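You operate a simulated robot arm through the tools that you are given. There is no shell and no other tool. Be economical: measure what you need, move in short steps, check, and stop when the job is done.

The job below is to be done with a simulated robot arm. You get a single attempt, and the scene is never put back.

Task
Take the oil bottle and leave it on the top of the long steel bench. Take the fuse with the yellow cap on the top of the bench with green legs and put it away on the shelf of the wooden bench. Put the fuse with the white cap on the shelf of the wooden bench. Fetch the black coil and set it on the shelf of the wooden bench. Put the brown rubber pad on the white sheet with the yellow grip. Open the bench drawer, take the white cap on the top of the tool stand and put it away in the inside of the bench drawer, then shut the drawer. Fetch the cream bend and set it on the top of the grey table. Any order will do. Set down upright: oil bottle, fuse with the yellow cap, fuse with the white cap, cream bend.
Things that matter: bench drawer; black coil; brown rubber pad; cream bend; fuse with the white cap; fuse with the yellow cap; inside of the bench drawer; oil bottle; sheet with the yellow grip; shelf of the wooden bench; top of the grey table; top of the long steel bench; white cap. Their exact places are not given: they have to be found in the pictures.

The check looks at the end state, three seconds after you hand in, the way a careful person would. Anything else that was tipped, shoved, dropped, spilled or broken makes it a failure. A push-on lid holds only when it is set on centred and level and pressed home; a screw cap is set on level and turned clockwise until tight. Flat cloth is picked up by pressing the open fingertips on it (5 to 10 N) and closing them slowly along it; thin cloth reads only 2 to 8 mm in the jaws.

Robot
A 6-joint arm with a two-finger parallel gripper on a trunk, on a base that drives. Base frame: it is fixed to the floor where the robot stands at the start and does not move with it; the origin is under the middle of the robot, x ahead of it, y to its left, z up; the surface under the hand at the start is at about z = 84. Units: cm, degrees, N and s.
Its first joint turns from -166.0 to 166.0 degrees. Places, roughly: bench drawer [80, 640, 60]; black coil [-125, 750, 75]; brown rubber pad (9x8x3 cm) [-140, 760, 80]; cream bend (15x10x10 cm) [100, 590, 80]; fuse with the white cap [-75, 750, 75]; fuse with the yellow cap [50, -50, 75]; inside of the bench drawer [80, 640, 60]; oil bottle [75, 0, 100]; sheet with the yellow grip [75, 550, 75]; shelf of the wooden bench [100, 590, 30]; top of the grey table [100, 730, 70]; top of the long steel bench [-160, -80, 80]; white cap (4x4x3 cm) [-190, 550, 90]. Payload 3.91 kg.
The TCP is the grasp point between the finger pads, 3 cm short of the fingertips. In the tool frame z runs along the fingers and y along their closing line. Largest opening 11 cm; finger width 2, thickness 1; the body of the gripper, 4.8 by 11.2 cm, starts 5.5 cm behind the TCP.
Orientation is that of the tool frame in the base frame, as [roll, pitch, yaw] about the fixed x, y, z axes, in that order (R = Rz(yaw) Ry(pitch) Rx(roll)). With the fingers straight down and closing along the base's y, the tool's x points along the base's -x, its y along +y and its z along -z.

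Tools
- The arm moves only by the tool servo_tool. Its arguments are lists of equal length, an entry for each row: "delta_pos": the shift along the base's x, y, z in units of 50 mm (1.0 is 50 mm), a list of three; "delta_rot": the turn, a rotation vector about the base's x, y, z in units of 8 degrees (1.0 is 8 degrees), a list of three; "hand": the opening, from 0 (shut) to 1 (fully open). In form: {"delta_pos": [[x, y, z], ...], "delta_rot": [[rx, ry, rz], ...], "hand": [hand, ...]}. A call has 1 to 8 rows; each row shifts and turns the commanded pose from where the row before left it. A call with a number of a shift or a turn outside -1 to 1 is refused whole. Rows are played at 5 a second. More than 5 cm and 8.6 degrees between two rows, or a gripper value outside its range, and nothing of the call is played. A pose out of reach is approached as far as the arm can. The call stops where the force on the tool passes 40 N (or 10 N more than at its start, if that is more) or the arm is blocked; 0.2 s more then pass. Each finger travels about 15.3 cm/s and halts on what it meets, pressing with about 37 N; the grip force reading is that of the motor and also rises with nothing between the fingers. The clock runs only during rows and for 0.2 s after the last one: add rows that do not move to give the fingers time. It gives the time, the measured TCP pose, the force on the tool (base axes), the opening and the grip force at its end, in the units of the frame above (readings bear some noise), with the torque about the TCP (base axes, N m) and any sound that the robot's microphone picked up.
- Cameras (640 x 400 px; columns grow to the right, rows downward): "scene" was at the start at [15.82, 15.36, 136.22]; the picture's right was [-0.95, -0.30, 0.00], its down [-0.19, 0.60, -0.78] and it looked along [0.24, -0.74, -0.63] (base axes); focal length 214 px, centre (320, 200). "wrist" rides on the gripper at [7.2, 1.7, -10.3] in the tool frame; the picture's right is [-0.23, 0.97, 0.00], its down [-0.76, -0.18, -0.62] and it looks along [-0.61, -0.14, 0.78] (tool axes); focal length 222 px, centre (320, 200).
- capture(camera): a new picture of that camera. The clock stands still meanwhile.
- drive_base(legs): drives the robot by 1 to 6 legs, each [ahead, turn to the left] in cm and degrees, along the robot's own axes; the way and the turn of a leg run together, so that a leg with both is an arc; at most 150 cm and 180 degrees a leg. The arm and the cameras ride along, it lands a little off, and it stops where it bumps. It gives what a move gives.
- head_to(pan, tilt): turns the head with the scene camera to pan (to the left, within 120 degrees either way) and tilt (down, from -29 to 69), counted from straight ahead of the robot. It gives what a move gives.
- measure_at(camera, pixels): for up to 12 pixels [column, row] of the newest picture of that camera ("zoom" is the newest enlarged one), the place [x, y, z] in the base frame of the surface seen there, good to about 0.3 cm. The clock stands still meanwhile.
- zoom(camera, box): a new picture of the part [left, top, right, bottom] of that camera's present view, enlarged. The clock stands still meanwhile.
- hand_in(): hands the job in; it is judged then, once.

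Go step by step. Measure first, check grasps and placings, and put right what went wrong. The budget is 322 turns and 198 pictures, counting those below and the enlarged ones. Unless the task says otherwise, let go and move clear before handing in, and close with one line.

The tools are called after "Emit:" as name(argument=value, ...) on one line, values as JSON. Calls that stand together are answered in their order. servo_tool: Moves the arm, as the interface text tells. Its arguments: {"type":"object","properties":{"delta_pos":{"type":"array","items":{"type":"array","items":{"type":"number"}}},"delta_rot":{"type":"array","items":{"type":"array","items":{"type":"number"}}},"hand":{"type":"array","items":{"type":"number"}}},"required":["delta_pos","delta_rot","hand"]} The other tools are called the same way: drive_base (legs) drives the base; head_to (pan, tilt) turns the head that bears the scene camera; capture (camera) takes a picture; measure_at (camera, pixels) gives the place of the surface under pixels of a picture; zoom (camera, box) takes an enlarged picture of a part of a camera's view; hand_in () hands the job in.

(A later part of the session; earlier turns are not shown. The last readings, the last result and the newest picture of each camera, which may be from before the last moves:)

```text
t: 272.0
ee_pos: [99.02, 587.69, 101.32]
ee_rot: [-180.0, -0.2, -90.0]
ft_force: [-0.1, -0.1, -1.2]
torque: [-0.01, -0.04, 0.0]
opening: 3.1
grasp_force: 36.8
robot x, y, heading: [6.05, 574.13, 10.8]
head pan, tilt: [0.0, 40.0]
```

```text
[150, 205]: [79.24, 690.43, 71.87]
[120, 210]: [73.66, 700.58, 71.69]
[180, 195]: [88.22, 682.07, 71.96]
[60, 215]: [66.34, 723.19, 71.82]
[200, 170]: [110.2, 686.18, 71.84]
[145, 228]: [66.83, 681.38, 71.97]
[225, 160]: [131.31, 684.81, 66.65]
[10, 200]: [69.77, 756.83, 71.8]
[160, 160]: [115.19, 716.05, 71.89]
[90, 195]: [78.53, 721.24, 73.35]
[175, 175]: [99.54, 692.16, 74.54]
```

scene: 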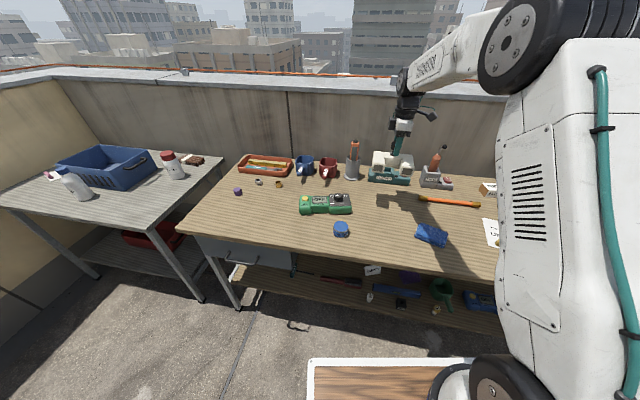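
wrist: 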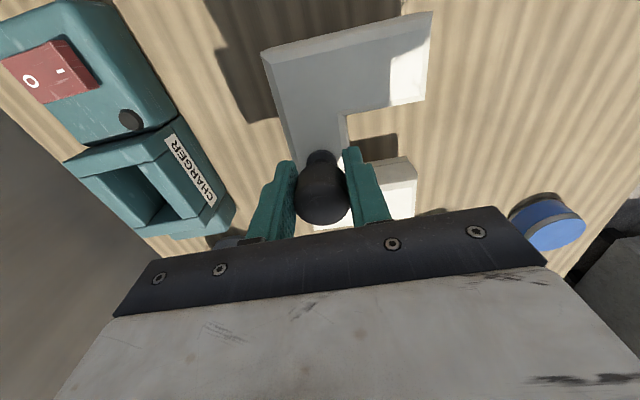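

The grey table's free area is around (82, 696), z 71.9. I back away, drive to y≈690 and face it.

Emit:
drive_base(legs=[[-45, 0], [0, 79], [122, 0], [0, -90]])

Emit:
capture(camera="scene")

```text
t: 283.0
ee_pos: [-31.14, 769.5, 101.05]
ee_rot: [179.7, -0.1, -11.1]
ft_force: [-0.5, 0.0, -2.2]
torque: [0.01, -0.01, 0.02]
opening: 3.13
grasp_force: 36.3
robot x, y, heading: [-35.8, 675.49, 90.1]
head pan, tilt: [0.0, 40.0]
stopped in leg 3: the robot was blocked; the commanded pose is now the measured one
```

```text
112 pictures are left
```

scene: 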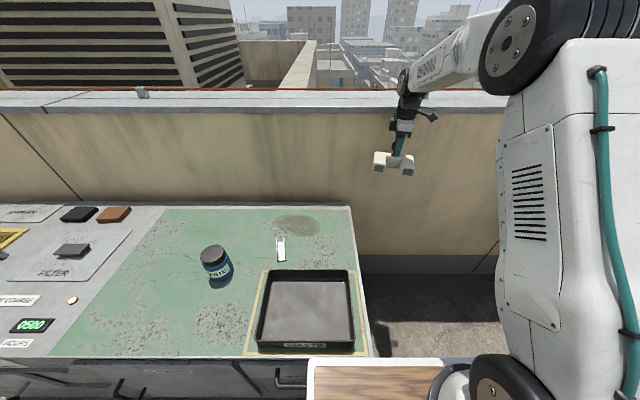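

The cart's front met the back bench (nothing disturbed). I reverse a little and turn right to face the grey table.

Emit:
drive_base(legs=[[-12, 0], [0, -76]])

Emit:
head_to(pan=0, tilt=35)

Emit:
capture(camera="scene")

```text
t: 287.5
ee_pos: [56.24, 681.63, 101.03]
ee_rot: [179.8, -0.1, -87.0]
ft_force: [0.6, -1.4, -1.4]
torque: [-0.02, -0.05, 0.03]
opening: 3.14
grasp_force: 37.2
robot x, y, heading: [-35.68, 663.25, 14.2]
head pan, tilt: [0.0, 40.0]
```

```text
t: 288.2
ee_pos: [56.34, 681.67, 101.1]
ee_rot: [179.8, 0.0, -87.1]
ft_force: [0.8, 0.8, -1.7]
torque: [-0.03, -0.02, -0.01]
opening: 3.12
grasp_force: 37.2
robot x, y, heading: [-35.9, 663.37, 14.2]
head pan, tilt: [0.0, 35.0]
```

```text
111 pictures are left
```

scene: 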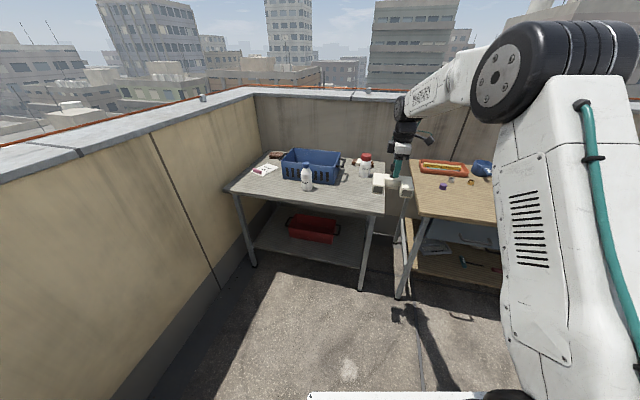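

Emit:
zoom(camera="scene", box=[220, 130, 420, 250])

Emit:
measure_at(camera="zoom", pixels=[[400, 200], [420, 180], [350, 190], [460, 130], [455, 155], [280, 170], [295, 200], [400, 165], [380, 130], [500, 215], [365, 215], [440, 215]])

```text
3.20 times, centred on (320, 190) of scene
```

zoom: 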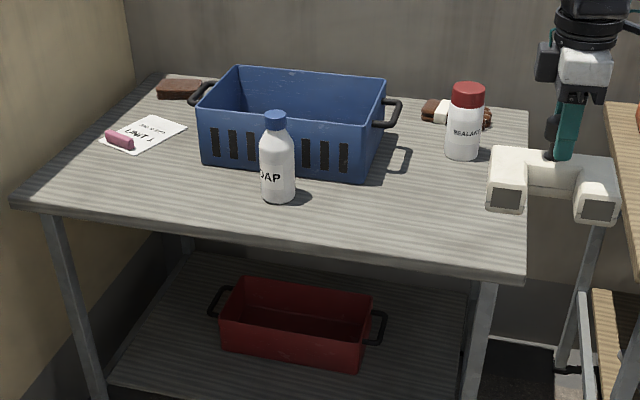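

```text
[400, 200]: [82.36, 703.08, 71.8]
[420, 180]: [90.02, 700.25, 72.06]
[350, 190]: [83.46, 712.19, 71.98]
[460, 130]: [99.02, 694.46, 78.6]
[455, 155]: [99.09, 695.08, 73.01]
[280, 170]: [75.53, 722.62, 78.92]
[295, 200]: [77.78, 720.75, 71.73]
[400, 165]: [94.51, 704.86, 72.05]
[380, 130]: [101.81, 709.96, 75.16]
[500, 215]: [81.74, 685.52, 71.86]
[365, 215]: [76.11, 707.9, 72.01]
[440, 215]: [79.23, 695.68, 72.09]
```

I'll set the bend with its post at (84, 699). I drive 28 cm forward.

Emit:
drive_base(legs=[[28, 0]])

Emit:
servo_tool(delta_pos=[[0, 0.9, 0], [0, 0.8, 0], [0, 0.3, 0], [0, 0, 0]], delta_rot=[[0, 0, 0], [0, 0, 0], [0, 0, 0], [0, 0, 0]], hand=[0.1, 0.1, 0.1, 0.1])

Emit:
capture(camera="wrist")

```text
t: 290.1
ee_pos: [83.9, 688.51, 101.0]
ee_rot: [179.9, -0.1, -87.1]
ft_force: [0.5, -1.5, -1.3]
torque: [0.0, 0.01, -0.03]
opening: 3.1
grasp_force: 37.1
robot x, y, heading: [-8.25, 670.06, 14.1]
head pan, tilt: [0.0, 35.0]
```

```text
t: 291.1
ee_pos: [84.01, 698.3, 101.19]
ee_rot: [179.8, -0.1, -87.0]
ft_force: [-0.1, 0.5, -1.5]
torque: [-0.03, -0.06, 0.02]
opening: 3.13
grasp_force: 36.8
robot x, y, heading: [-8.11, 670.02, 14.3]
head pan, tilt: [0.0, 35.0]
```

```text
109 pictures are left
```

wrist: 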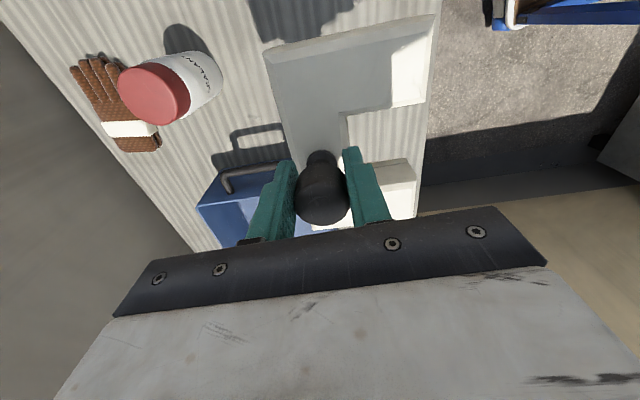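

The landing area is clear of jar, soap and basket; I lower.

Emit:
servo_tool(delta_pos=[[0, 0, -0.9], [0, 0, -0.9], [0, 0, -0.9], [0, 0, -0.8], [0, 0, -0.4], [0, 0, 0], [0, 0, 0]], delta_rot=[[0, 0, 0], [0, 0, 0], [0, 0, 0], [0, 0, 0], [0, 0, 0], [0, 0, 0], [0, 0, 0]], hand=[0.1, 0.1, 0.1, 0.1, 0.1, 0.1, 0.1])

Emit:
zoom(camera="scene", box=[200, 130, 460, 290])

```text
t: 292.7
ee_pos: [84.03, 698.38, 81.48]
ee_rot: [179.8, -0.1, -87.1]
ft_force: [-1.0, 0.5, -0.8]
torque: [-0.01, -0.05, -0.03]
opening: 3.11
grasp_force: 36.9
robot x, y, heading: [-8.32, 670.03, 14.1]
head pan, tilt: [0.0, 35.0]
```

```text
2.46 times, centred on (330, 210) of scene
```

zoom: 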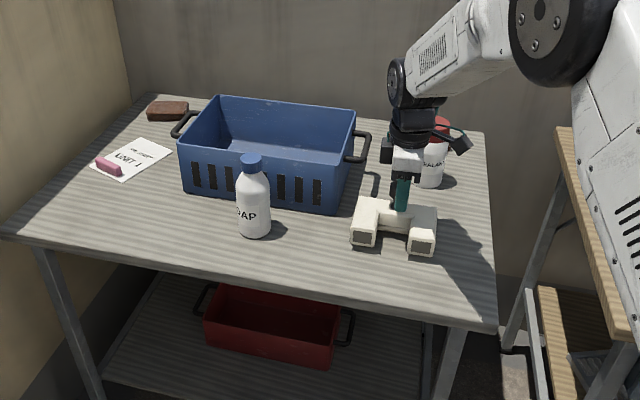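

Emit:
servo_tool(delta_pos=[[0, 0, -0.1], [0, 0, -0.08], [0, 0, -0.04], [0, 0, 0]], delta_rot=[[0, 0, 0], [0, 0, 0], [0, 0, 0], [0, 0, 0]], hand=[0.1, 0.1, 0.1, 0.1])

Emit:
servo_tool(delta_pos=[[0, 0, -0.03], [0, 0, 0]], delta_rot=[[0, 0, 0], [0, 0, 0]], hand=[0.1, 0.1])

```text
t: 293.7
ee_pos: [83.91, 698.46, 80.31]
ee_rot: [179.9, -0.1, -87.1]
ft_force: [1.1, -0.6, -1.3]
torque: [-0.02, -0.05, 0.02]
opening: 3.11
grasp_force: 37.4
robot x, y, heading: [-7.87, 670.16, 14.2]
head pan, tilt: [0.0, 35.0]
```

```text
t: 294.3
ee_pos: [83.98, 698.5, 80.39]
ee_rot: [179.8, -0.2, -87.1]
ft_force: [0.4, -0.2, -2.2]
torque: [-0.02, -0.01, 0.0]
opening: 3.09
grasp_force: 36.7
robot x, y, heading: [-8.41, 670.4, 14.3]
head pan, tilt: [0.0, 35.0]
```

Emit:
servo_tool(delta_pos=[[0, 0, -0.03], [0, 0, -0.02], [0, 0, 0]], delta_rot=[[0, 0, 0], [0, 0, 0], [0, 0, 0]], hand=[0.1, 0.1, 0.1])

Emit:
servo_tool(delta_pos=[[0, 0, -0.03], [0, 0, 0]], delta_rot=[[0, 0, 0], [0, 0, 0]], hand=[0.1, 0.1])

```text
t: 295.1
ee_pos: [83.86, 698.46, 80.17]
ee_rot: [179.9, -0.1, -87.1]
ft_force: [1.2, 1.9, 10.9]
torque: [-0.2, -0.19, 0.07]
opening: 3.13
grasp_force: 37.1
robot x, y, heading: [-8.44, 670.42, 14.4]
head pan, tilt: [0.0, 35.0]
```

```text
t: 295.7
ee_pos: [83.95, 698.47, 80.23]
ee_rot: [-179.9, -0.1, -87.2]
ft_force: [-2.7, 2.3, 36.3]
torque: [0.17, 0.39, 0.05]
opening: 3.14
grasp_force: 37.2
robot x, y, heading: [-8.21, 670.15, 13.9]
head pan, tilt: [0.0, 35.0]
```

It is down; I ease, open and rise.

Emit:
servo_tool(delta_pos=[[0, 0, 0.04], [0, 0, 0], [0, 0, 0], [0, 0, 0], [0, 0, 0.3], [0, 0, 0.8], [0, 0, 0.9], [0, 0, 0.9]], delta_rot=[[0, 0, 0], [0, 0, 0], [0, 0, 0], [0, 0, 0], [0, 0, 0], [0, 0, 0], [0, 0, 0], [0, 0, 0]], hand=[0.1, 0.35, 0.5, 0.5, 0.5, 0.5, 0.5, 0.5])

Emit:
servo_tool(delta_pos=[[0, 0, 0.9], [-0.5, -0.5, 0.5], [-0.6, -0.5, 0], [0, 0, 0]], delta_rot=[[0, 0, 0], [0, 0, 0], [0, 0, 0], [0, 0, 0]], hand=[0.5, 0.5, 0.5, 0.5])

Emit:
zoom(camera="scene", box=[200, 130, 460, 290])

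```text
t: 297.5
ee_pos: [83.94, 698.4, 94.67]
ee_rot: [179.8, 0.0, -87.1]
ft_force: [-0.6, -0.4, -0.8]
torque: [0.01, 0.03, -0.04]
opening: 5.51
grasp_force: 0.0
robot x, y, heading: [-8.43, 670.33, 13.8]
head pan, tilt: [0.0, 35.0]
```

```text
t: 298.5
ee_pos: [78.32, 693.26, 101.3]
ee_rot: [179.8, -0.1, -87.1]
ft_force: [0.0, -0.1, -0.2]
torque: [0.0, 0.02, 0.04]
opening: 5.5
grasp_force: 0.0
robot x, y, heading: [-8.16, 670.12, 14.2]
head pan, tilt: [0.0, 35.0]
```

```text
2.46 times, centred on (330, 210) of scene
```

zoom: 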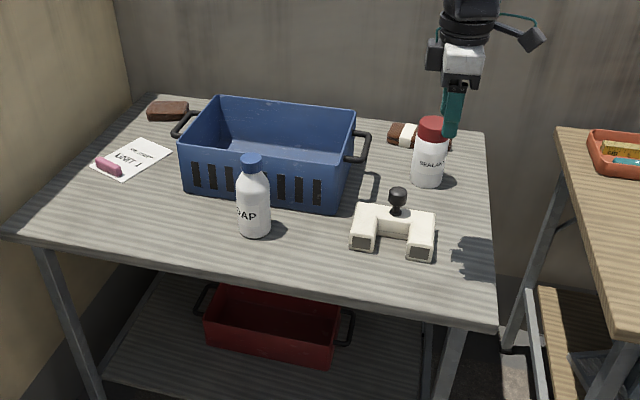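

The bend stands well on the grey table. Now the brown pad: I back out and drive over to x≈−140 facing the back bench.

Emit:
drive_base(legs=[[-60, 0], [0, 164], [75, 0]])

Emit:
head_to(pan=-40, tilt=35)

Emit:
capture(camera="scene")

```text
t: 312.4
ee_pos: [-231.26, 647.56, 101.39]
ee_rot: [179.8, -0.1, 80.8]
ft_force: [0.1, 0.4, 0.5]
torque: [0.02, -0.01, 0.01]
opening: 5.52
grasp_force: 0.1
robot x, y, heading: [-141.7, 652.37, -177.7]
head pan, tilt: [0.0, 35.0]
```

```text
t: 313.5
ee_pos: [-231.38, 647.79, 101.27]
ee_rot: [179.9, -0.1, 80.8]
ft_force: [-0.6, 0.0, -0.5]
torque: [0.02, 0.0, -0.03]
opening: 5.5
grasp_force: 0.2
robot x, y, heading: [-141.82, 652.31, -177.5]
head pan, tilt: [-40.0, 35.0]
```

```text
106 pictures are left
```

scene: 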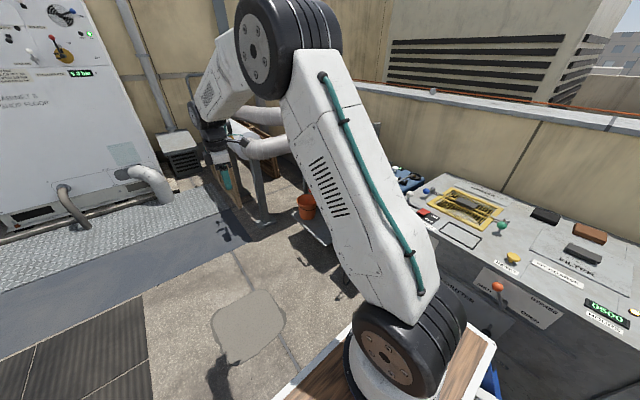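

To swing safely past the upright lid west of the bench, I retract and raise the arm, then turn right to face the bench.

Emit:
servo_tool(delta_pos=[[0.8, 0, 0.5], [0.8, 0, 0.5], [0.8, 0, 0.5], [0.8, 0, 0.5], [0.8, 0, 0.5], [0, 0, 0.6], [0, 0, 0]], delta_rot=[[0, 0, 0], [0, 0, 0], [0, 0, 0], [0, 0, 0], [0, 0, 0], [0, 0, 0], [0, 0, 0]], hand=[0.9, 0.9, 0.9, 0.9, 0.9, 0.9, 0.9])

Emit:
drive_base(legs=[[0, -92.5], [14, 0]])

Emit:
head_to(pan=0, tilt=40)

Emit:
capture(camera="scene")

```text
t: 315.1
ee_pos: [-211.29, 647.62, 117.11]
ee_rot: [179.8, -0.1, 80.7]
ft_force: [-0.7, 0.3, 0.0]
torque: [0.0, 0.02, -0.01]
opening: 9.89
grasp_force: 0.0
robot x, y, heading: [-142.08, 651.85, -178.0]
head pan, tilt: [-40.0, 35.0]
```

```text
t: 320.3
ee_pos: [-144.62, 735.75, 117.05]
ee_rot: [179.8, -0.1, -10.7]
ft_force: [0.0, 0.3, 1.0]
torque: [-0.02, 0.01, 0.01]
opening: 9.92
grasp_force: 0.0
robot x, y, heading: [-141.74, 666.3, 90.5]
head pan, tilt: [-40.0, 35.0]
```

```text
t: 321.4
ee_pos: [-144.71, 735.72, 117.12]
ee_rot: [179.9, -0.1, -10.7]
ft_force: [0.8, 0.3, 0.7]
torque: [-0.02, -0.04, -0.02]
opening: 9.92
grasp_force: 0.0
robot x, y, heading: [-141.94, 666.52, 90.4]
head pan, tilt: [0.0, 40.0]
```

```text
105 pictures are left
```

scene: 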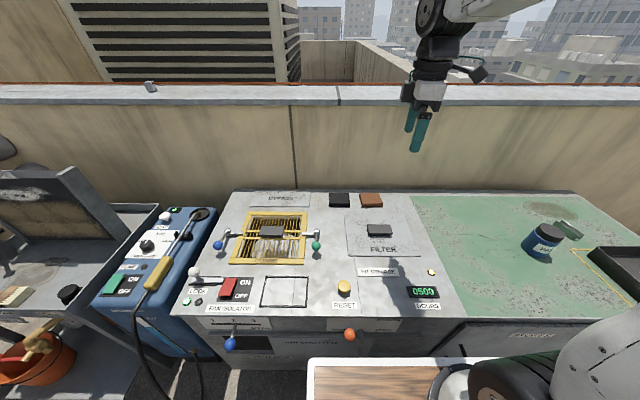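

Emit:
zoom(camera="scene", box=[320, 180, 400, 230])

Emit:
measure_at(camera="zoom", pixels=[[335, 120], [490, 120], [415, 115], [345, 200], [500, 200], [420, 190], [420, 210], [420, 225], [250, 200], [230, 150]])

```text
8.00 times, centred on (360, 205) of scene
```

zoom: 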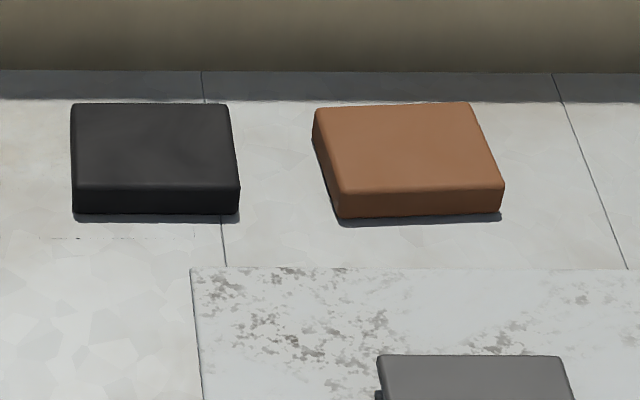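

```text
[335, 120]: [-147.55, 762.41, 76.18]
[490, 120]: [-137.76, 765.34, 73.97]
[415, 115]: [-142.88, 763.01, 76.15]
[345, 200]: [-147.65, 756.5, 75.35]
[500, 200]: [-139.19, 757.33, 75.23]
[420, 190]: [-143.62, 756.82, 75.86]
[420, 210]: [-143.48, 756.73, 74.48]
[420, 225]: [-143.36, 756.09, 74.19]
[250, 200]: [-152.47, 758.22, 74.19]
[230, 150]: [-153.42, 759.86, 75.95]
```

Pad centre (−143.5, 760.3), z 74–76.2. I move above it with yaw corrected.

Emit:
servo_tool(delta_pos=[[0.12, 0.9, 0], [0.12, 0.9, 0], [0, 0.9, 0], [0, 0.9, 0], [0, 0.9, 0], [0, 0.42, -0.8], [0, 0, -0.9], [0, 0, -0.9]], delta_rot=[[0, 0, 0.7], [0, 0, 0.64], [0, 0, 0], [0, 0, 0], [0, 0, 0], [0, 0, 0], [0, 0, 0], [0, 0, 0]], hand=[0.93, 0.93, 0.93, 0.93, 0.93, 0.93, 0.93, 0.93])

Emit:
servo_tool(delta_pos=[[0, 0, -0.9], [0, 0, -0.9], [0, 0, 0]], delta_rot=[[0, 0, 0], [0, 0, 0], [0, 0, 0]], hand=[0.93, 0.93, 0.93])

Emit:
capture(camera="wrist")

```text
t: 323.2
ee_pos: [-143.43, 760.34, 104.02]
ee_rot: [179.9, -0.1, 0.0]
ft_force: [0.2, -0.3, 0.9]
torque: [0.03, 0.01, 0.01]
opening: 10.24
grasp_force: 0.1
robot x, y, heading: [-142.14, 666.24, 90.7]
head pan, tilt: [0.0, 40.0]
```

```text
t: 324.0
ee_pos: [-143.39, 760.31, 94.85]
ee_rot: [179.9, -0.1, 0.0]
ft_force: [0.8, -0.6, 0.8]
torque: [-0.01, -0.02, 0.01]
opening: 10.23
grasp_force: 0.0
robot x, y, heading: [-142.03, 666.08, 90.9]
head pan, tilt: [0.0, 40.0]
```

```text
103 pictures are left
```

wrist: 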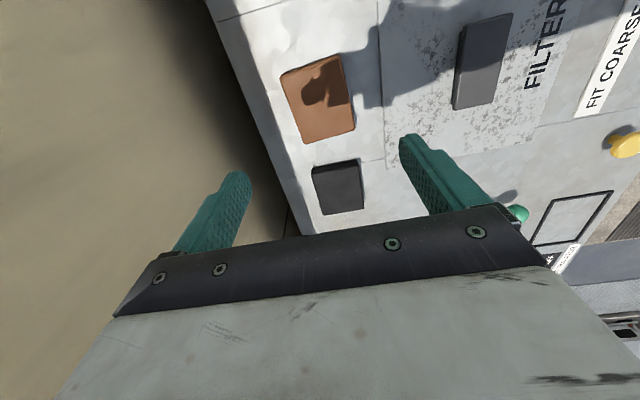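

Emit:
measure_at(camera="wrist", pixels=[[283, 78], [338, 60], [352, 125], [308, 138], [318, 98], [287, 110], [346, 90]])

```text
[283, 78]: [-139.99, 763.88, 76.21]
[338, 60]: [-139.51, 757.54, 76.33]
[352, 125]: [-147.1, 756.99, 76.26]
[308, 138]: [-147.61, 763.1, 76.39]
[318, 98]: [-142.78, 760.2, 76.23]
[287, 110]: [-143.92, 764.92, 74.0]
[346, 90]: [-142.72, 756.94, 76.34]
```

Confirmed; I descend to TCP z 77.3 and close.

Emit:
servo_tool(delta_pos=[[0, 0, -0.9], [0, 0, -0.9], [0, 0, -0.9], [0, 0, -0.79], [0, 0, 0], [0, 0, 0], [0, 0, 0], [0, 0, 0]], delta_rot=[[0, 0, 0], [0, 0, 0], [0, 0, 0], [0, 0, 0], [0, 0, 0], [0, 0, 0], [0, 0, 0], [0, 0, 0]], hand=[0.93, 0.93, 0.93, 0.93, 0.93, 0.8, 0.65, 0.6])

Emit:
servo_tool(delta_pos=[[0, 0, 0], [0, 0, 0], [0, 0, 0.3], [0, 0, 0.7], [0, 0, 0]], delta_rot=[[0, 0, 0], [0, 0, 0], [0, 0, 0], [0, 0, 0], [0, 0, 0]], hand=[0.55, 0.5, 0.5, 0.5, 0.5])

Emit:
capture(camera="wrist")

```text
t: 325.8
ee_pos: [-143.69, 760.55, 77.65]
ee_rot: [179.7, -0.2, 0.1]
ft_force: [0.3, 1.5, 0.0]
torque: [0.02, -0.04, 0.02]
opening: 7.55
grasp_force: 36.7
robot x, y, heading: [-141.97, 666.08, 90.4]
head pan, tilt: [0.0, 40.0]
```

```text
t: 327.0
ee_pos: [-143.57, 760.78, 82.75]
ee_rot: [179.9, -0.2, 0.0]
ft_force: [0.9, 0.5, -1.7]
torque: [0.01, -0.03, 0.03]
opening: 7.57
grasp_force: 36.7
robot x, y, heading: [-142.03, 666.24, 90.7]
head pan, tilt: [0.0, 40.0]
```

```text
102 pictures are left
```

wrist: 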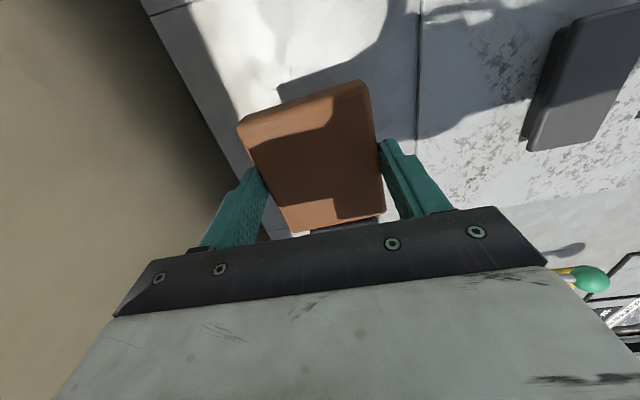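

The pad is held at 7.6 cm. I raise and retract the arm before driving.

Emit:
servo_tool(delta_pos=[[0, 0, 0.9], [0, 0, 0.9], [0, -0.5, 0.8], [0, -0.6, 0.7], [0, -0.6, 0.7], [0, -0.6, 0.7], [0, -0.6, 0.7], [0, -0.6, 0.7]], delta_rot=[[0, 0, 0], [0, 0, 0], [0, 0, 0], [0, 0, 0], [0, 0, 0], [0, 0, 0], [0, 0, 0], [0, 0, 0]], hand=[0.5, 0.5, 0.5, 0.5, 0.5, 0.5, 0.5, 0.5])

Emit:
drive_base(legs=[[-12, 0], [0, 91], [-80, 0]])

```text
t: 328.8
ee_pos: [-143.94, 742.91, 113.52]
ee_rot: [179.7, -0.1, 0.0]
ft_force: [0.3, 0.6, -3.1]
torque: [-0.07, -0.03, -0.04]
opening: 7.51
grasp_force: 37.2
robot x, y, heading: [-142.05, 666.32, 90.7]
head pan, tilt: [0.0, 40.0]
```

```text
t: 337.7
ee_pos: [-139.19, 653.0, 113.56]
ee_rot: [179.8, -0.1, 89.5]
ft_force: [-1.0, -0.3, -1.8]
torque: [0.0, -0.02, -0.02]
opening: 7.49
grasp_force: 36.8
robot x, y, heading: [-62.88, 654.64, -179.7]
head pan, tilt: [0.0, 40.0]
```

Emit:
drive_base(legs=[[0, -180], [0, -60], [115, 0], [0, 60]])

Emit:
capture(camera="scene")

```text
t: 356.2
ee_pos: [76.38, 562.99, 113.5]
ee_rot: [179.8, -0.1, -87.3]
ft_force: [-0.1, 0.4, -1.3]
torque: [-0.02, -0.02, -0.03]
opening: 7.42
grasp_force: 37.5
robot x, y, heading: [0.4, 557.28, 3.3]
head pan, tilt: [0.0, 40.0]
```

```text
101 pictures are left
```

scene: 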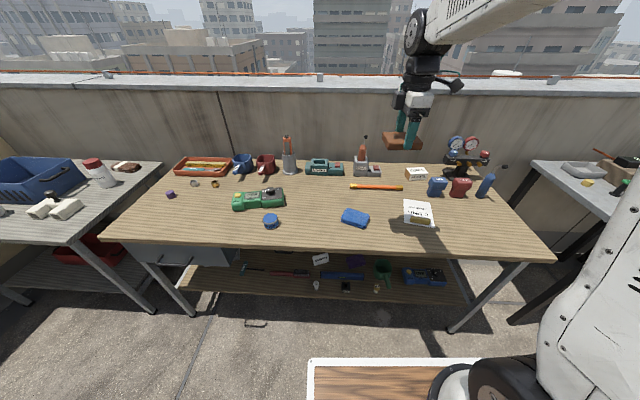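

Emit:
zoom(camera="scene", box=[380, 180, 460, 240])

Emit:
measure_at(camera="zoom", pixels=[[190, 150], [410, 165], [195, 290], [470, 340], [200, 355], [460, 385], [280, 300], [420, 315], [300, 230], [350, 330], [280, 330], [420, 350]])

```text
6.67 times, centred on (420, 210) of scene
```

zoom: 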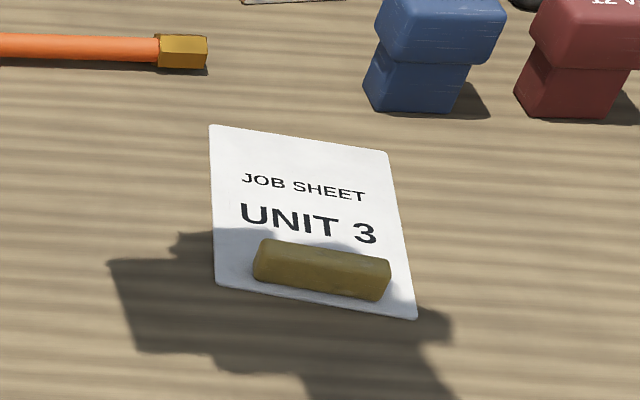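

```text
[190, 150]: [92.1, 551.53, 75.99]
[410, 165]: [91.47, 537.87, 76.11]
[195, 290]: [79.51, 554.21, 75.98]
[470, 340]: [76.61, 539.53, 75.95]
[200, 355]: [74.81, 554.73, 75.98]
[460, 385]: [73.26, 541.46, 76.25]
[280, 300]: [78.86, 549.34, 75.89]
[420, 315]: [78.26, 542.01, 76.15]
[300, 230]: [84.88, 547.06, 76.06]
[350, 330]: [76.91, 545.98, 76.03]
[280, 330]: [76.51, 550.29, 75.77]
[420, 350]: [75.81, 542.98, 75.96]
```

Emit:
measure_at(camera="zoom", pixels=[[320, 242], [260, 236], [390, 258], [320, 255], [320, 275], [320, 292], [212, 127], [386, 154], [218, 282], [412, 316], [300, 140]])

Emit:
capture(camera="wrist")

```text
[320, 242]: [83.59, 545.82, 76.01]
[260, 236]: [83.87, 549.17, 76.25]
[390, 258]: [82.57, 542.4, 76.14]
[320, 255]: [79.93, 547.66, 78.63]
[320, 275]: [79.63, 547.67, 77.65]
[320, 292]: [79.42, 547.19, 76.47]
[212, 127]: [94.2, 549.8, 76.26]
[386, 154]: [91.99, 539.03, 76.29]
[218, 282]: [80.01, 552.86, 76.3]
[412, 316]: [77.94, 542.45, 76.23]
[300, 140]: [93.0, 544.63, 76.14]
```

```text
99 pictures are left
```

wrist: 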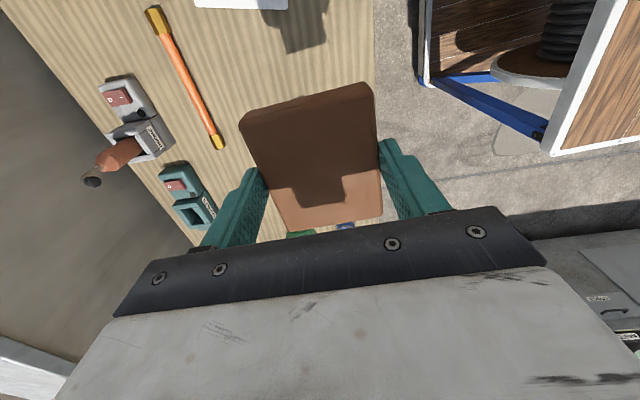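

The sheet lies between (79,547.6) and (93,544.4); the grip fills only the first 3 cm. I'll set the pad at (87.9, 545.6) with the hand turned −15°.

Emit:
servo_tool(delta_pos=[[0.46, -0.7, 0], [0.46, -0.7, 0], [0.46, -0.7, 0], [0.46, -0.7, 0], [0.46, -0.68, 0], [0, 0, -0.9], [0, 0, -0.9], [0, 0, -0.9]], delta_rot=[[0, 0, -0.65], [0, 0, -0.65], [0, 0, -0.64], [0, 0, 0], [0, 0, 0], [0, 0, 0], [0, 0, 0], [0, 0, 0]], hand=[0.5, 0.5, 0.5, 0.5, 0.5, 0.5, 0.5, 0.5])

Emit:
servo_tool(delta_pos=[[0, 0, -0.9], [0, 0, -0.9], [0, 0, -0.9], [0, 0, 0]], delta_rot=[[0, 0, 0], [0, 0, 0], [0, 0, 0], [0, 0, 0]], hand=[0.5, 0.5, 0.5, 0.5])

Emit:
capture(camera="wrist")

Emit:
zoom(camera="scene", box=[360, 130, 500, 250])

```text
t: 358.0
ee_pos: [88.14, 545.71, 100.35]
ee_rot: [179.9, -0.1, -102.9]
ft_force: [-0.1, -0.4, -1.6]
torque: [0.0, -0.01, 0.03]
opening: 7.45
grasp_force: 37.3
robot x, y, heading: [-0.11, 557.01, 3.4]
head pan, tilt: [0.0, 40.0]
```

```text
t: 359.0
ee_pos: [87.78, 545.4, 86.82]
ee_rot: [179.8, -0.1, -102.8]
ft_force: [-0.6, 0.4, -2.2]
torque: [-0.01, 0.0, 0.02]
opening: 7.42
grasp_force: 37.5
robot x, y, heading: [-0.32, 557.29, 3.1]
head pan, tilt: [0.0, 40.0]
```

```text
98 pictures are left
```

wrist: 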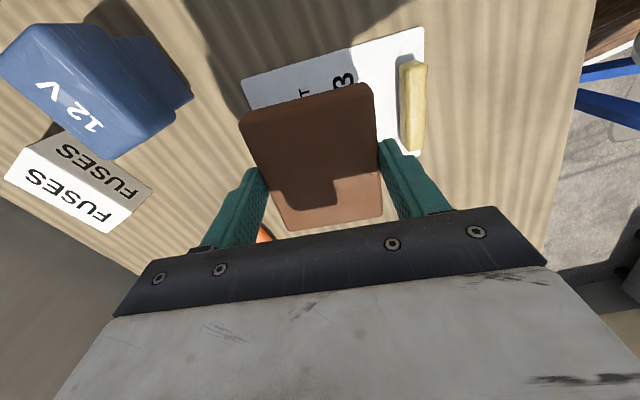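

```text
3.33 times, centred on (430, 190) of scene
```

zoom: 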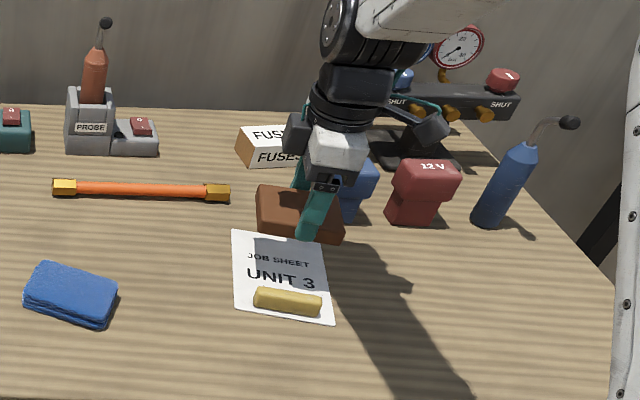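

The pad is over the sheet; I check the 12 V block's distance from the gripper before lowering.

Emit:
measure_at(camera="zoom", pixels=[[360, 180], [345, 210], [365, 165], [272, 130], [280, 158], [330, 205]])

Emit:
measure_at(camera="wrist", pixels=[[110, 120], [185, 95], [150, 190], [120, 215], [160, 80], [100, 155]])

```text
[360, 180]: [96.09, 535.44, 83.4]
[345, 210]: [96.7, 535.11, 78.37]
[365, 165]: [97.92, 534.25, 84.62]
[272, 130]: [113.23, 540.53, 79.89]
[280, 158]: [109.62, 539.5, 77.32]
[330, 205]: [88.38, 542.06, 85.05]
```

```text
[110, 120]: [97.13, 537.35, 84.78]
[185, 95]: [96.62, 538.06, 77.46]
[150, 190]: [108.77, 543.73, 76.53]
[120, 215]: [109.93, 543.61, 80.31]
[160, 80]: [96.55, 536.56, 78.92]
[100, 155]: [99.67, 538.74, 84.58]
```

Clear by over 2 cm. I lower to contact.

Emit:
servo_tool(delta_pos=[[0, 0, -0.6], [0, 0, -0.5], [0, 0, -0.1], [0, 0, 0], [0, 0, 0]], delta_rot=[[0, 0, 0], [0, 0, 0], [0, 0, 0], [0, 0, 0], [0, 0, 0]], hand=[0.5, 0.5, 0.5, 0.5, 0.5])

Emit:
servo_tool(delta_pos=[[0, 0, -0.06], [0, 0, -0.04], [0, 0, 0]], delta_rot=[[0, 0, 0], [0, 0, 0], [0, 0, 0]], hand=[0.5, 0.5, 0.5])

```text
t: 360.2
ee_pos: [87.8, 545.49, 80.82]
ee_rot: [179.7, 0.0, -102.8]
ft_force: [0.7, -0.9, -2.5]
torque: [-0.05, -0.01, 0.03]
opening: 7.41
grasp_force: 36.4
robot x, y, heading: [-0.04, 557.29, 3.4]
head pan, tilt: [0.0, 40.0]
```

```text
t: 361.0
ee_pos: [87.89, 545.49, 80.09]
ee_rot: [179.8, -0.1, -102.8]
ft_force: [0.8, -0.2, -2.1]
torque: [0.02, -0.01, 0.01]
opening: 7.44
grasp_force: 37.1
robot x, y, heading: [0.09, 556.89, 3.2]
head pan, tilt: [0.0, 40.0]
```

Emit:
servo_tool(delta_pos=[[0, 0, -0.04], [0, 0, -0.02], [0, 0, 0]], delta_rot=[[0, 0, 0], [0, 0, 0], [0, 0, 0]], hand=[0.5, 0.5, 0.5])

Emit:
servo_tool(delta_pos=[[0, 0, -0.03], [0, 0, 0]], delta_rot=[[0, 0, 0], [0, 0, 0]], hand=[0.5, 0.5])

```text
t: 361.8
ee_pos: [87.96, 545.53, 79.93]
ee_rot: [-180.0, -0.1, -102.8]
ft_force: [-6.7, -1.1, 23.6]
torque: [0.23, 0.21, 0.05]
opening: 7.45
grasp_force: 37.1
robot x, y, heading: [0.01, 557.42, 3.6]
head pan, tilt: [0.0, 40.0]
```

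```text
t: 362.2
ee_pos: [87.99, 545.43, 80.01]
ee_rot: [-179.9, 0.0, -102.8]
ft_force: [-8.5, 1.1, 17.0]
torque: [0.2, 0.29, 0.06]
opening: 7.44
grasp_force: 37.1
robot x, y, heading: [0.07, 557.5, 3.6]
head pan, tilt: [0.0, 40.0]
stopped in row 2: the force on the tool passed its limit at 42 N (the readings are from after the stop); the commanded pose is now the measured one
```

Landed; I open slightly and rise.

Emit:
servo_tool(delta_pos=[[0, 0, 0.02], [0, 0, 0], [0, 0, 0], [0, 0, 0.4], [0, 0, 0.8], [0, 0, 0.9], [0, 0, 0.9], [0, 0, 0.9]], delta_rot=[[0, 0, 0], [0, 0, 0], [0, 0, 0], [0, 0, 0], [0, 0, 0], [0, 0, 0], [0, 0, 0], [0, 0, 0]], hand=[0.7, 0.76, 0.78, 0.78, 0.78, 0.78, 0.78, 0.78])

Emit:
servo_tool(delta_pos=[[-0.7, 0.4, 0.5], [-0.7, 0.4, 0.3], [-0.7, 0.4, 0], [0, 0, 0]], delta_rot=[[0, 0, 0], [0, 0, 0], [0, 0, 0], [0, 0, 0]], hand=[0.78, 0.78, 0.78, 0.78])

Emit:
capture(camera="scene")

Emit:
zoom(camera="scene", box=[360, 160, 500, 260])

```text
t: 364.0
ee_pos: [87.93, 545.35, 99.86]
ee_rot: [179.8, 0.0, -102.8]
ft_force: [-1.0, -1.0, -0.8]
torque: [0.01, 0.02, 0.02]
opening: 8.56
grasp_force: 0.1
robot x, y, heading: [0.03, 556.78, 3.6]
head pan, tilt: [0.0, 40.0]
```

```text
t: 365.0
ee_pos: [77.64, 551.51, 103.58]
ee_rot: [179.8, -0.1, -102.8]
ft_force: [-0.3, 0.2, -0.3]
torque: [-0.01, -0.01, 0.0]
opening: 8.57
grasp_force: 0.1
robot x, y, heading: [-0.02, 557.47, 3.5]
head pan, tilt: [0.0, 40.0]
```

```text
96 pictures are left
```

scene: 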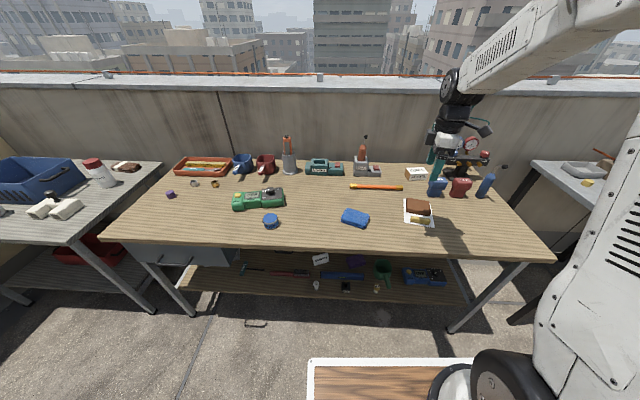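

```text
4.00 times, centred on (430, 210) of scene
```

zoom: 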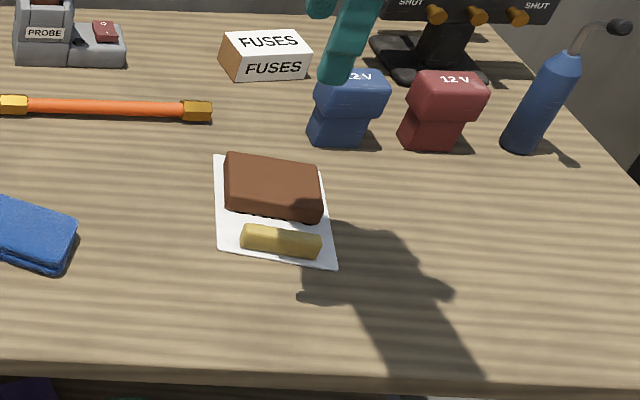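

The pad lies fully on the sheet behind the yellow grip. Next the drawer: I drive back to have it ahead and inspect its handle.

Emit:
drive_base(legs=[[-50, 0], [0, 50], [65, 0], [0, -54]])

Emit:
head_to(pan=0, tilt=35)

Emit:
capture(camera="scene")

```text
t: 375.9
ee_pos: [64.26, 596.27, 103.62]
ee_rot: [179.9, -0.1, -106.2]
ft_force: [-0.3, 0.5, -0.1]
torque: [-0.01, 0.01, 0.02]
opening: 8.57
grasp_force: 0.1
robot x, y, heading: [-12.72, 606.46, 0.2]
head pan, tilt: [0.0, 40.0]
```

```text
t: 376.5
ee_pos: [64.21, 596.17, 103.54]
ee_rot: [179.9, -0.1, -106.2]
ft_force: [-0.3, -0.4, 0.1]
torque: [0.01, 0.03, 0.0]
opening: 8.58
grasp_force: 0.0
robot x, y, heading: [-12.98, 606.77, -0.0]
head pan, tilt: [0.0, 35.0]
```

```text
94 pictures are left
```

scene: 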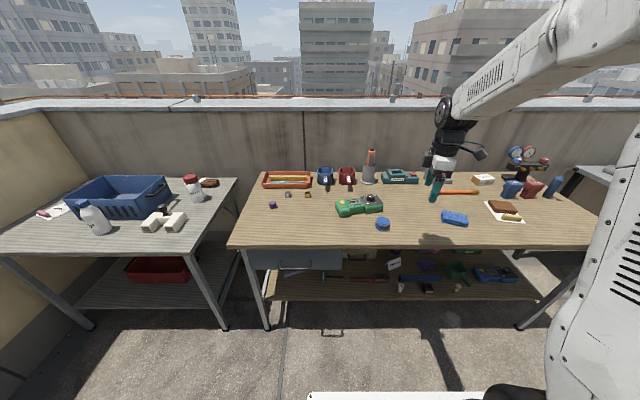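

Emit:
drive_base(legs=[[-50, 0]])

Emit:
zoom(camera="scene", box=[220, 160, 420, 285])

```text
t: 379.4
ee_pos: [15.52, 596.29, 103.61]
ee_rot: [179.9, -0.1, -106.2]
ft_force: [0.0, -0.1, -0.6]
torque: [-0.04, 0.0, 0.01]
opening: 8.57
grasp_force: 0.1
robot x, y, heading: [-61.94, 606.51, -0.1]
head pan, tilt: [0.0, 35.0]
```

```text
3.20 times, centred on (320, 222) of scene
```

zoom: 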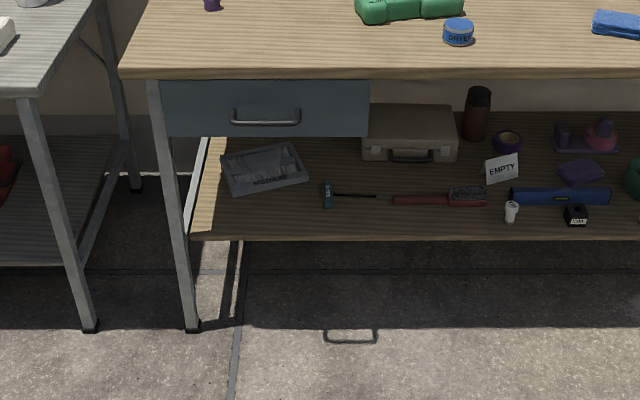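

Emit:
zoom(camera="scene", box=[260, 175, 345, 215])

Emit:
measure_at(camera="zoom", pixels=[[320, 163], [320, 172], [250, 160], [395, 160], [238, 130], [405, 130], [320, 140], [320, 120], [320, 200], [100, 120], [560, 120], [320, 80]])

```text
7.53 times, centred on (302, 195) of scene
```

zoom: 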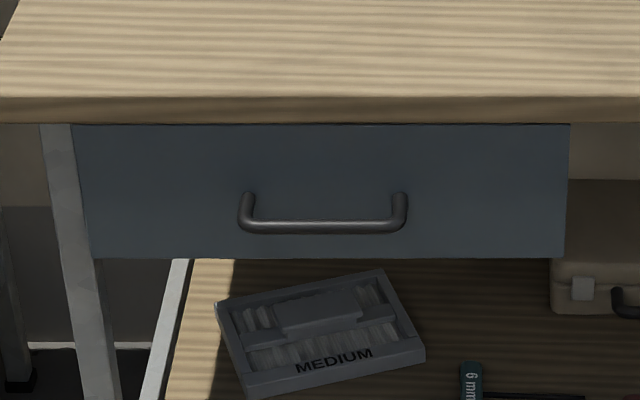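

```text
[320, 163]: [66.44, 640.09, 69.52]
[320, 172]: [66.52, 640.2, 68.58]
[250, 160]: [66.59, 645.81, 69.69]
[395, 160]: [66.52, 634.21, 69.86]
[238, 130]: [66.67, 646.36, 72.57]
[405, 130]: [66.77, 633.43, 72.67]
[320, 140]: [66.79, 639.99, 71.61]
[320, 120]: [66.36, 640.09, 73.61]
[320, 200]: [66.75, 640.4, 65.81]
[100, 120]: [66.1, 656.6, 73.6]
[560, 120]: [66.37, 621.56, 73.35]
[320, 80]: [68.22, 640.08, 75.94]
```

Emit:
measure_at(camera="zoom", pixels=[[320, 224], [320, 229], [300, 227], [350, 226], [246, 205], [400, 205], [246, 197], [401, 196], [247, 222], [395, 222], [320, 255], [320, 262]])

```text
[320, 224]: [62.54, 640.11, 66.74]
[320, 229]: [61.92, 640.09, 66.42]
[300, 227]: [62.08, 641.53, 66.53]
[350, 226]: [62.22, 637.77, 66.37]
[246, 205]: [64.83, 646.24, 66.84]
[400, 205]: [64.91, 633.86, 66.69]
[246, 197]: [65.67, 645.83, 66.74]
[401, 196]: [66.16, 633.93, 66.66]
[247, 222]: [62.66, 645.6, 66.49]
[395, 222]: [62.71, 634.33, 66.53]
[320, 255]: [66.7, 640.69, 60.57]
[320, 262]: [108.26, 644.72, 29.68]
```

The handle bar is at x 62.5, z 66.5, y 634–646, with a 3.6 cm gap to the face. I'll hook it from above with a slightly tilted hand. I drive to y≈640.

Emit:
drive_base(legs=[[0, 45], [47, 0], [0, -45]])

Emit:
servo_tool(delta_pos=[[-0.3, 0, 0], [-0.3, 0, 0], [0, 0, 0], [0, 0, 0], [0, 0, 0], [0, 0, 0], [0, 0, 0], [0, 0, 0]], delta_rot=[[0, 0, -1], [0, 0, -1], [0, 0, -1], [0, 0, -1], [0, 0, -1], [0, 0, -1], [0, 0, -1], [0, 0, -1]], hand=[0.3, 0.2, 0.1, 0, 0, 0, 0, 0])

```text
t: 386.4
ee_pos: [49.75, 628.54, 103.47]
ee_rot: [179.9, 0.0, -107.1]
ft_force: [0.0, 0.0, -0.3]
torque: [-0.03, -0.03, 0.0]
opening: 8.58
grasp_force: 0.1
robot x, y, heading: [-27.11, 639.68, -1.1]
head pan, tilt: [0.0, 35.0]
```

```text
t: 388.2
ee_pos: [46.75, 628.64, 103.47]
ee_rot: [179.9, -0.1, -171.2]
ft_force: [1.0, 0.6, -0.4]
torque: [0.01, 0.02, 0.03]
opening: 0.0
grasp_force: 37.3
robot x, y, heading: [-27.15, 640.01, -1.1]
head pan, tilt: [0.0, 35.0]
```

Hand closed; I finish the yaw, tilt 20° and come to (52, 640, 82) in front of the bench.

Emit:
servo_tool(delta_pos=[[0.3, 0.75, 0], [0.3, 0.75, -0.5], [0.3, 0.75, -0.5], [0.1, 0, -0.9], [0, 0, -0.9], [0, 0, -0.9], [0, 0, -0.6], [0, 0, 0]], delta_rot=[[0, 0, -0.55], [0, 0, -0.55], [0, -0.85, 0], [0, -0.85, 0], [0, -0.8, 0], [0, 0, 0], [0, 0, 0], [0, 0, 0]], hand=[0, 0, 0, 0, 0, 0, 0, 0])

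Emit:
capture(camera="wrist")

```text
t: 390.0
ee_pos: [51.99, 639.73, 82.12]
ee_rot: [179.9, 19.9, -179.9]
ft_force: [0.5, -0.4, -0.1]
torque: [-0.04, -0.03, 0.02]
opening: 0.01
grasp_force: 37.5
robot x, y, heading: [-26.99, 640.07, -1.1]
head pan, tilt: [0.0, 35.0]
```

```text
91 pictures are left
```

wrist: 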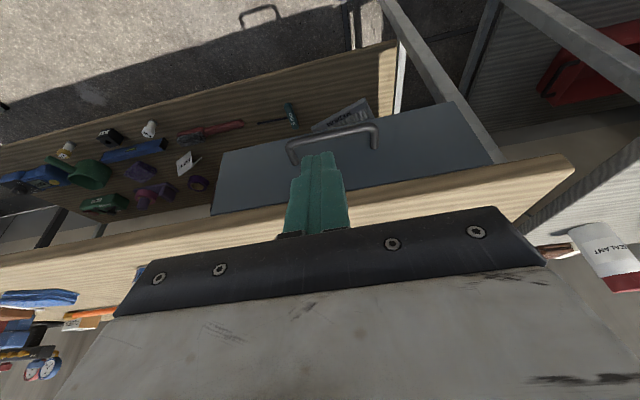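

Emit:
measure_at(camera="wrist", pixels=[[340, 131], [355, 128], [295, 141], [365, 126], [300, 150], [376, 140], [325, 210], [400, 195], [420, 170], [300, 165]])

Emit:
zoom(camera="wrist", box=[260, 100, 420, 230])

```text
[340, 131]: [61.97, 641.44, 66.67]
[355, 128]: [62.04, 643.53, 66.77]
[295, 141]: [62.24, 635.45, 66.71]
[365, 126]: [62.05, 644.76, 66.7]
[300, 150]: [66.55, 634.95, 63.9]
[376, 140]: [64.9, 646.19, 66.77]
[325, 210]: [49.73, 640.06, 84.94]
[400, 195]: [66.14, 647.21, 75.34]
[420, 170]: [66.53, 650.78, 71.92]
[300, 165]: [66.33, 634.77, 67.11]
```

```text
3.08 times, centred on (340, 165) of wrist
```

zoom: 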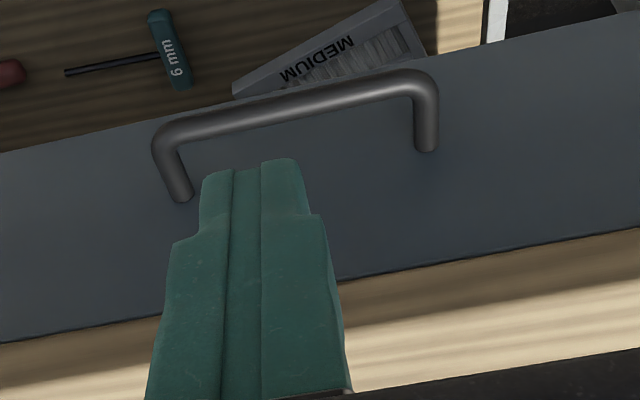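

I move over the handle gap, then descend behind the bar.

Emit:
servo_tool(delta_pos=[[0.8, 0, 0], [0.8, 0, 0], [0.68, 0, 0], [0, 0, 0], [0, 0, 0]], delta_rot=[[0, 0, 0], [0, 0, 0], [0, 0, 0], [0, 0, 0], [0, 0, 0]], hand=[0, 0, 0, 0, 0])

Emit:
capture(camera="wrist")

```text
t: 391.2
ee_pos: [63.16, 639.73, 82.13]
ee_rot: [180.0, 19.9, -179.9]
ft_force: [0.2, -0.3, 0.6]
torque: [0.0, -0.02, 0.0]
opening: 0.0
grasp_force: 36.8
robot x, y, heading: [-27.29, 639.83, -0.9]
head pan, tilt: [0.0, 35.0]
```

```text
89 pictures are left
```

wrist: 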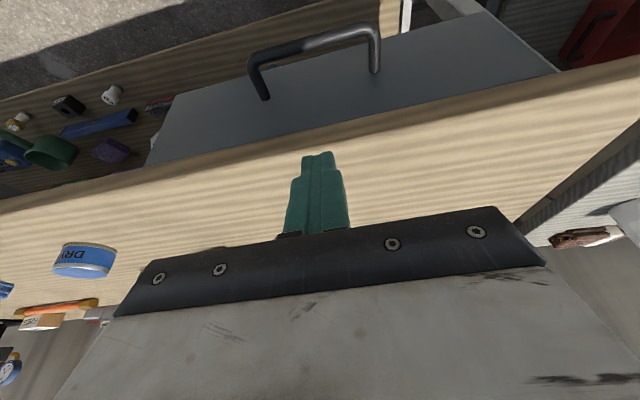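

Emit:
servo_tool(delta_pos=[[0.05, 0, -0.5], [0, 0, -0.5], [0, 0, -0.5], [0, 0, -0.4], [0, 0, -0.4], [0, 0, -0.3], [0, 0, -0.1], [0, 0, 0]], delta_rot=[[0, 0, 0], [0, 0, 0], [0, 0, 0], [0, 0, 0], [0, 0, 0], [0, 0, 0], [0, 0, 0], [0, 0, 0]], hand=[0, 0, 0, 0, 0, 0, 0, 0])

Emit:
capture(camera="wrist")

```text
t: 393.0
ee_pos: [63.26, 639.75, 68.79]
ee_rot: [180.0, 20.0, -179.8]
ft_force: [-0.1, 0.8, -0.2]
torque: [0.01, -0.01, 0.01]
opening: 0.0
grasp_force: 36.5
robot x, y, heading: [-27.25, 640.45, -1.2]
head pan, tilt: [0.0, 35.0]
```

```text
88 pictures are left
```

wrist: 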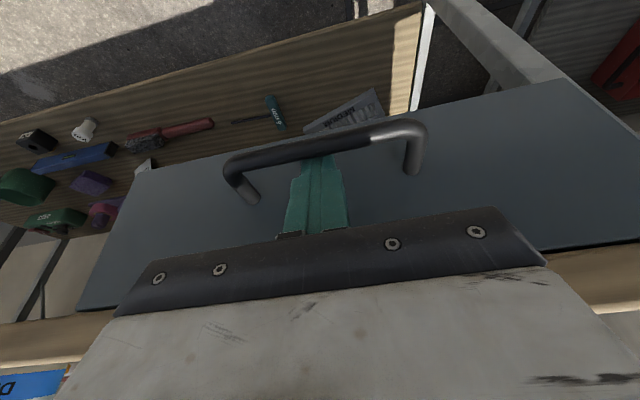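

The fingertips are behind the bar; I go 0.6 cm deeper and pull.

Emit:
servo_tool(delta_pos=[[0, 0, -0.12], [-0.1, 0, 0], [-0.3, 0, 0], [-0.5, 0, 0], [-0.5, 0, 0], [-0.5, 0, 0], [0, 0, 0]], delta_rot=[[0, 0, 0], [0, 0, 0], [0, 0, 0], [0, 0, 0], [0, 0, 0], [0, 0, 0], [0, 0, 0]], hand=[0, 0, 0, 0, 0, 0, 0])

Emit:
capture(camera="wrist")

```text
t: 394.6
ee_pos: [57.32, 639.5, 68.18]
ee_rot: [-179.6, 19.9, 180.0]
ft_force: [-0.4, 0.4, -0.1]
torque: [0.0, -0.03, 0.0]
opening: 0.0
grasp_force: 36.8
out of reach, approached as far as the arm can: row 5, 6
robot x, y, heading: [-27.24, 640.21, -1.2]
head pan, tilt: [0.0, 35.0]
```

```text
87 pictures are left
```

wrist: 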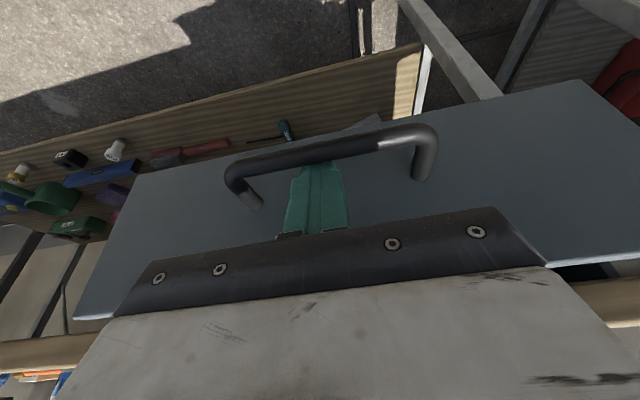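

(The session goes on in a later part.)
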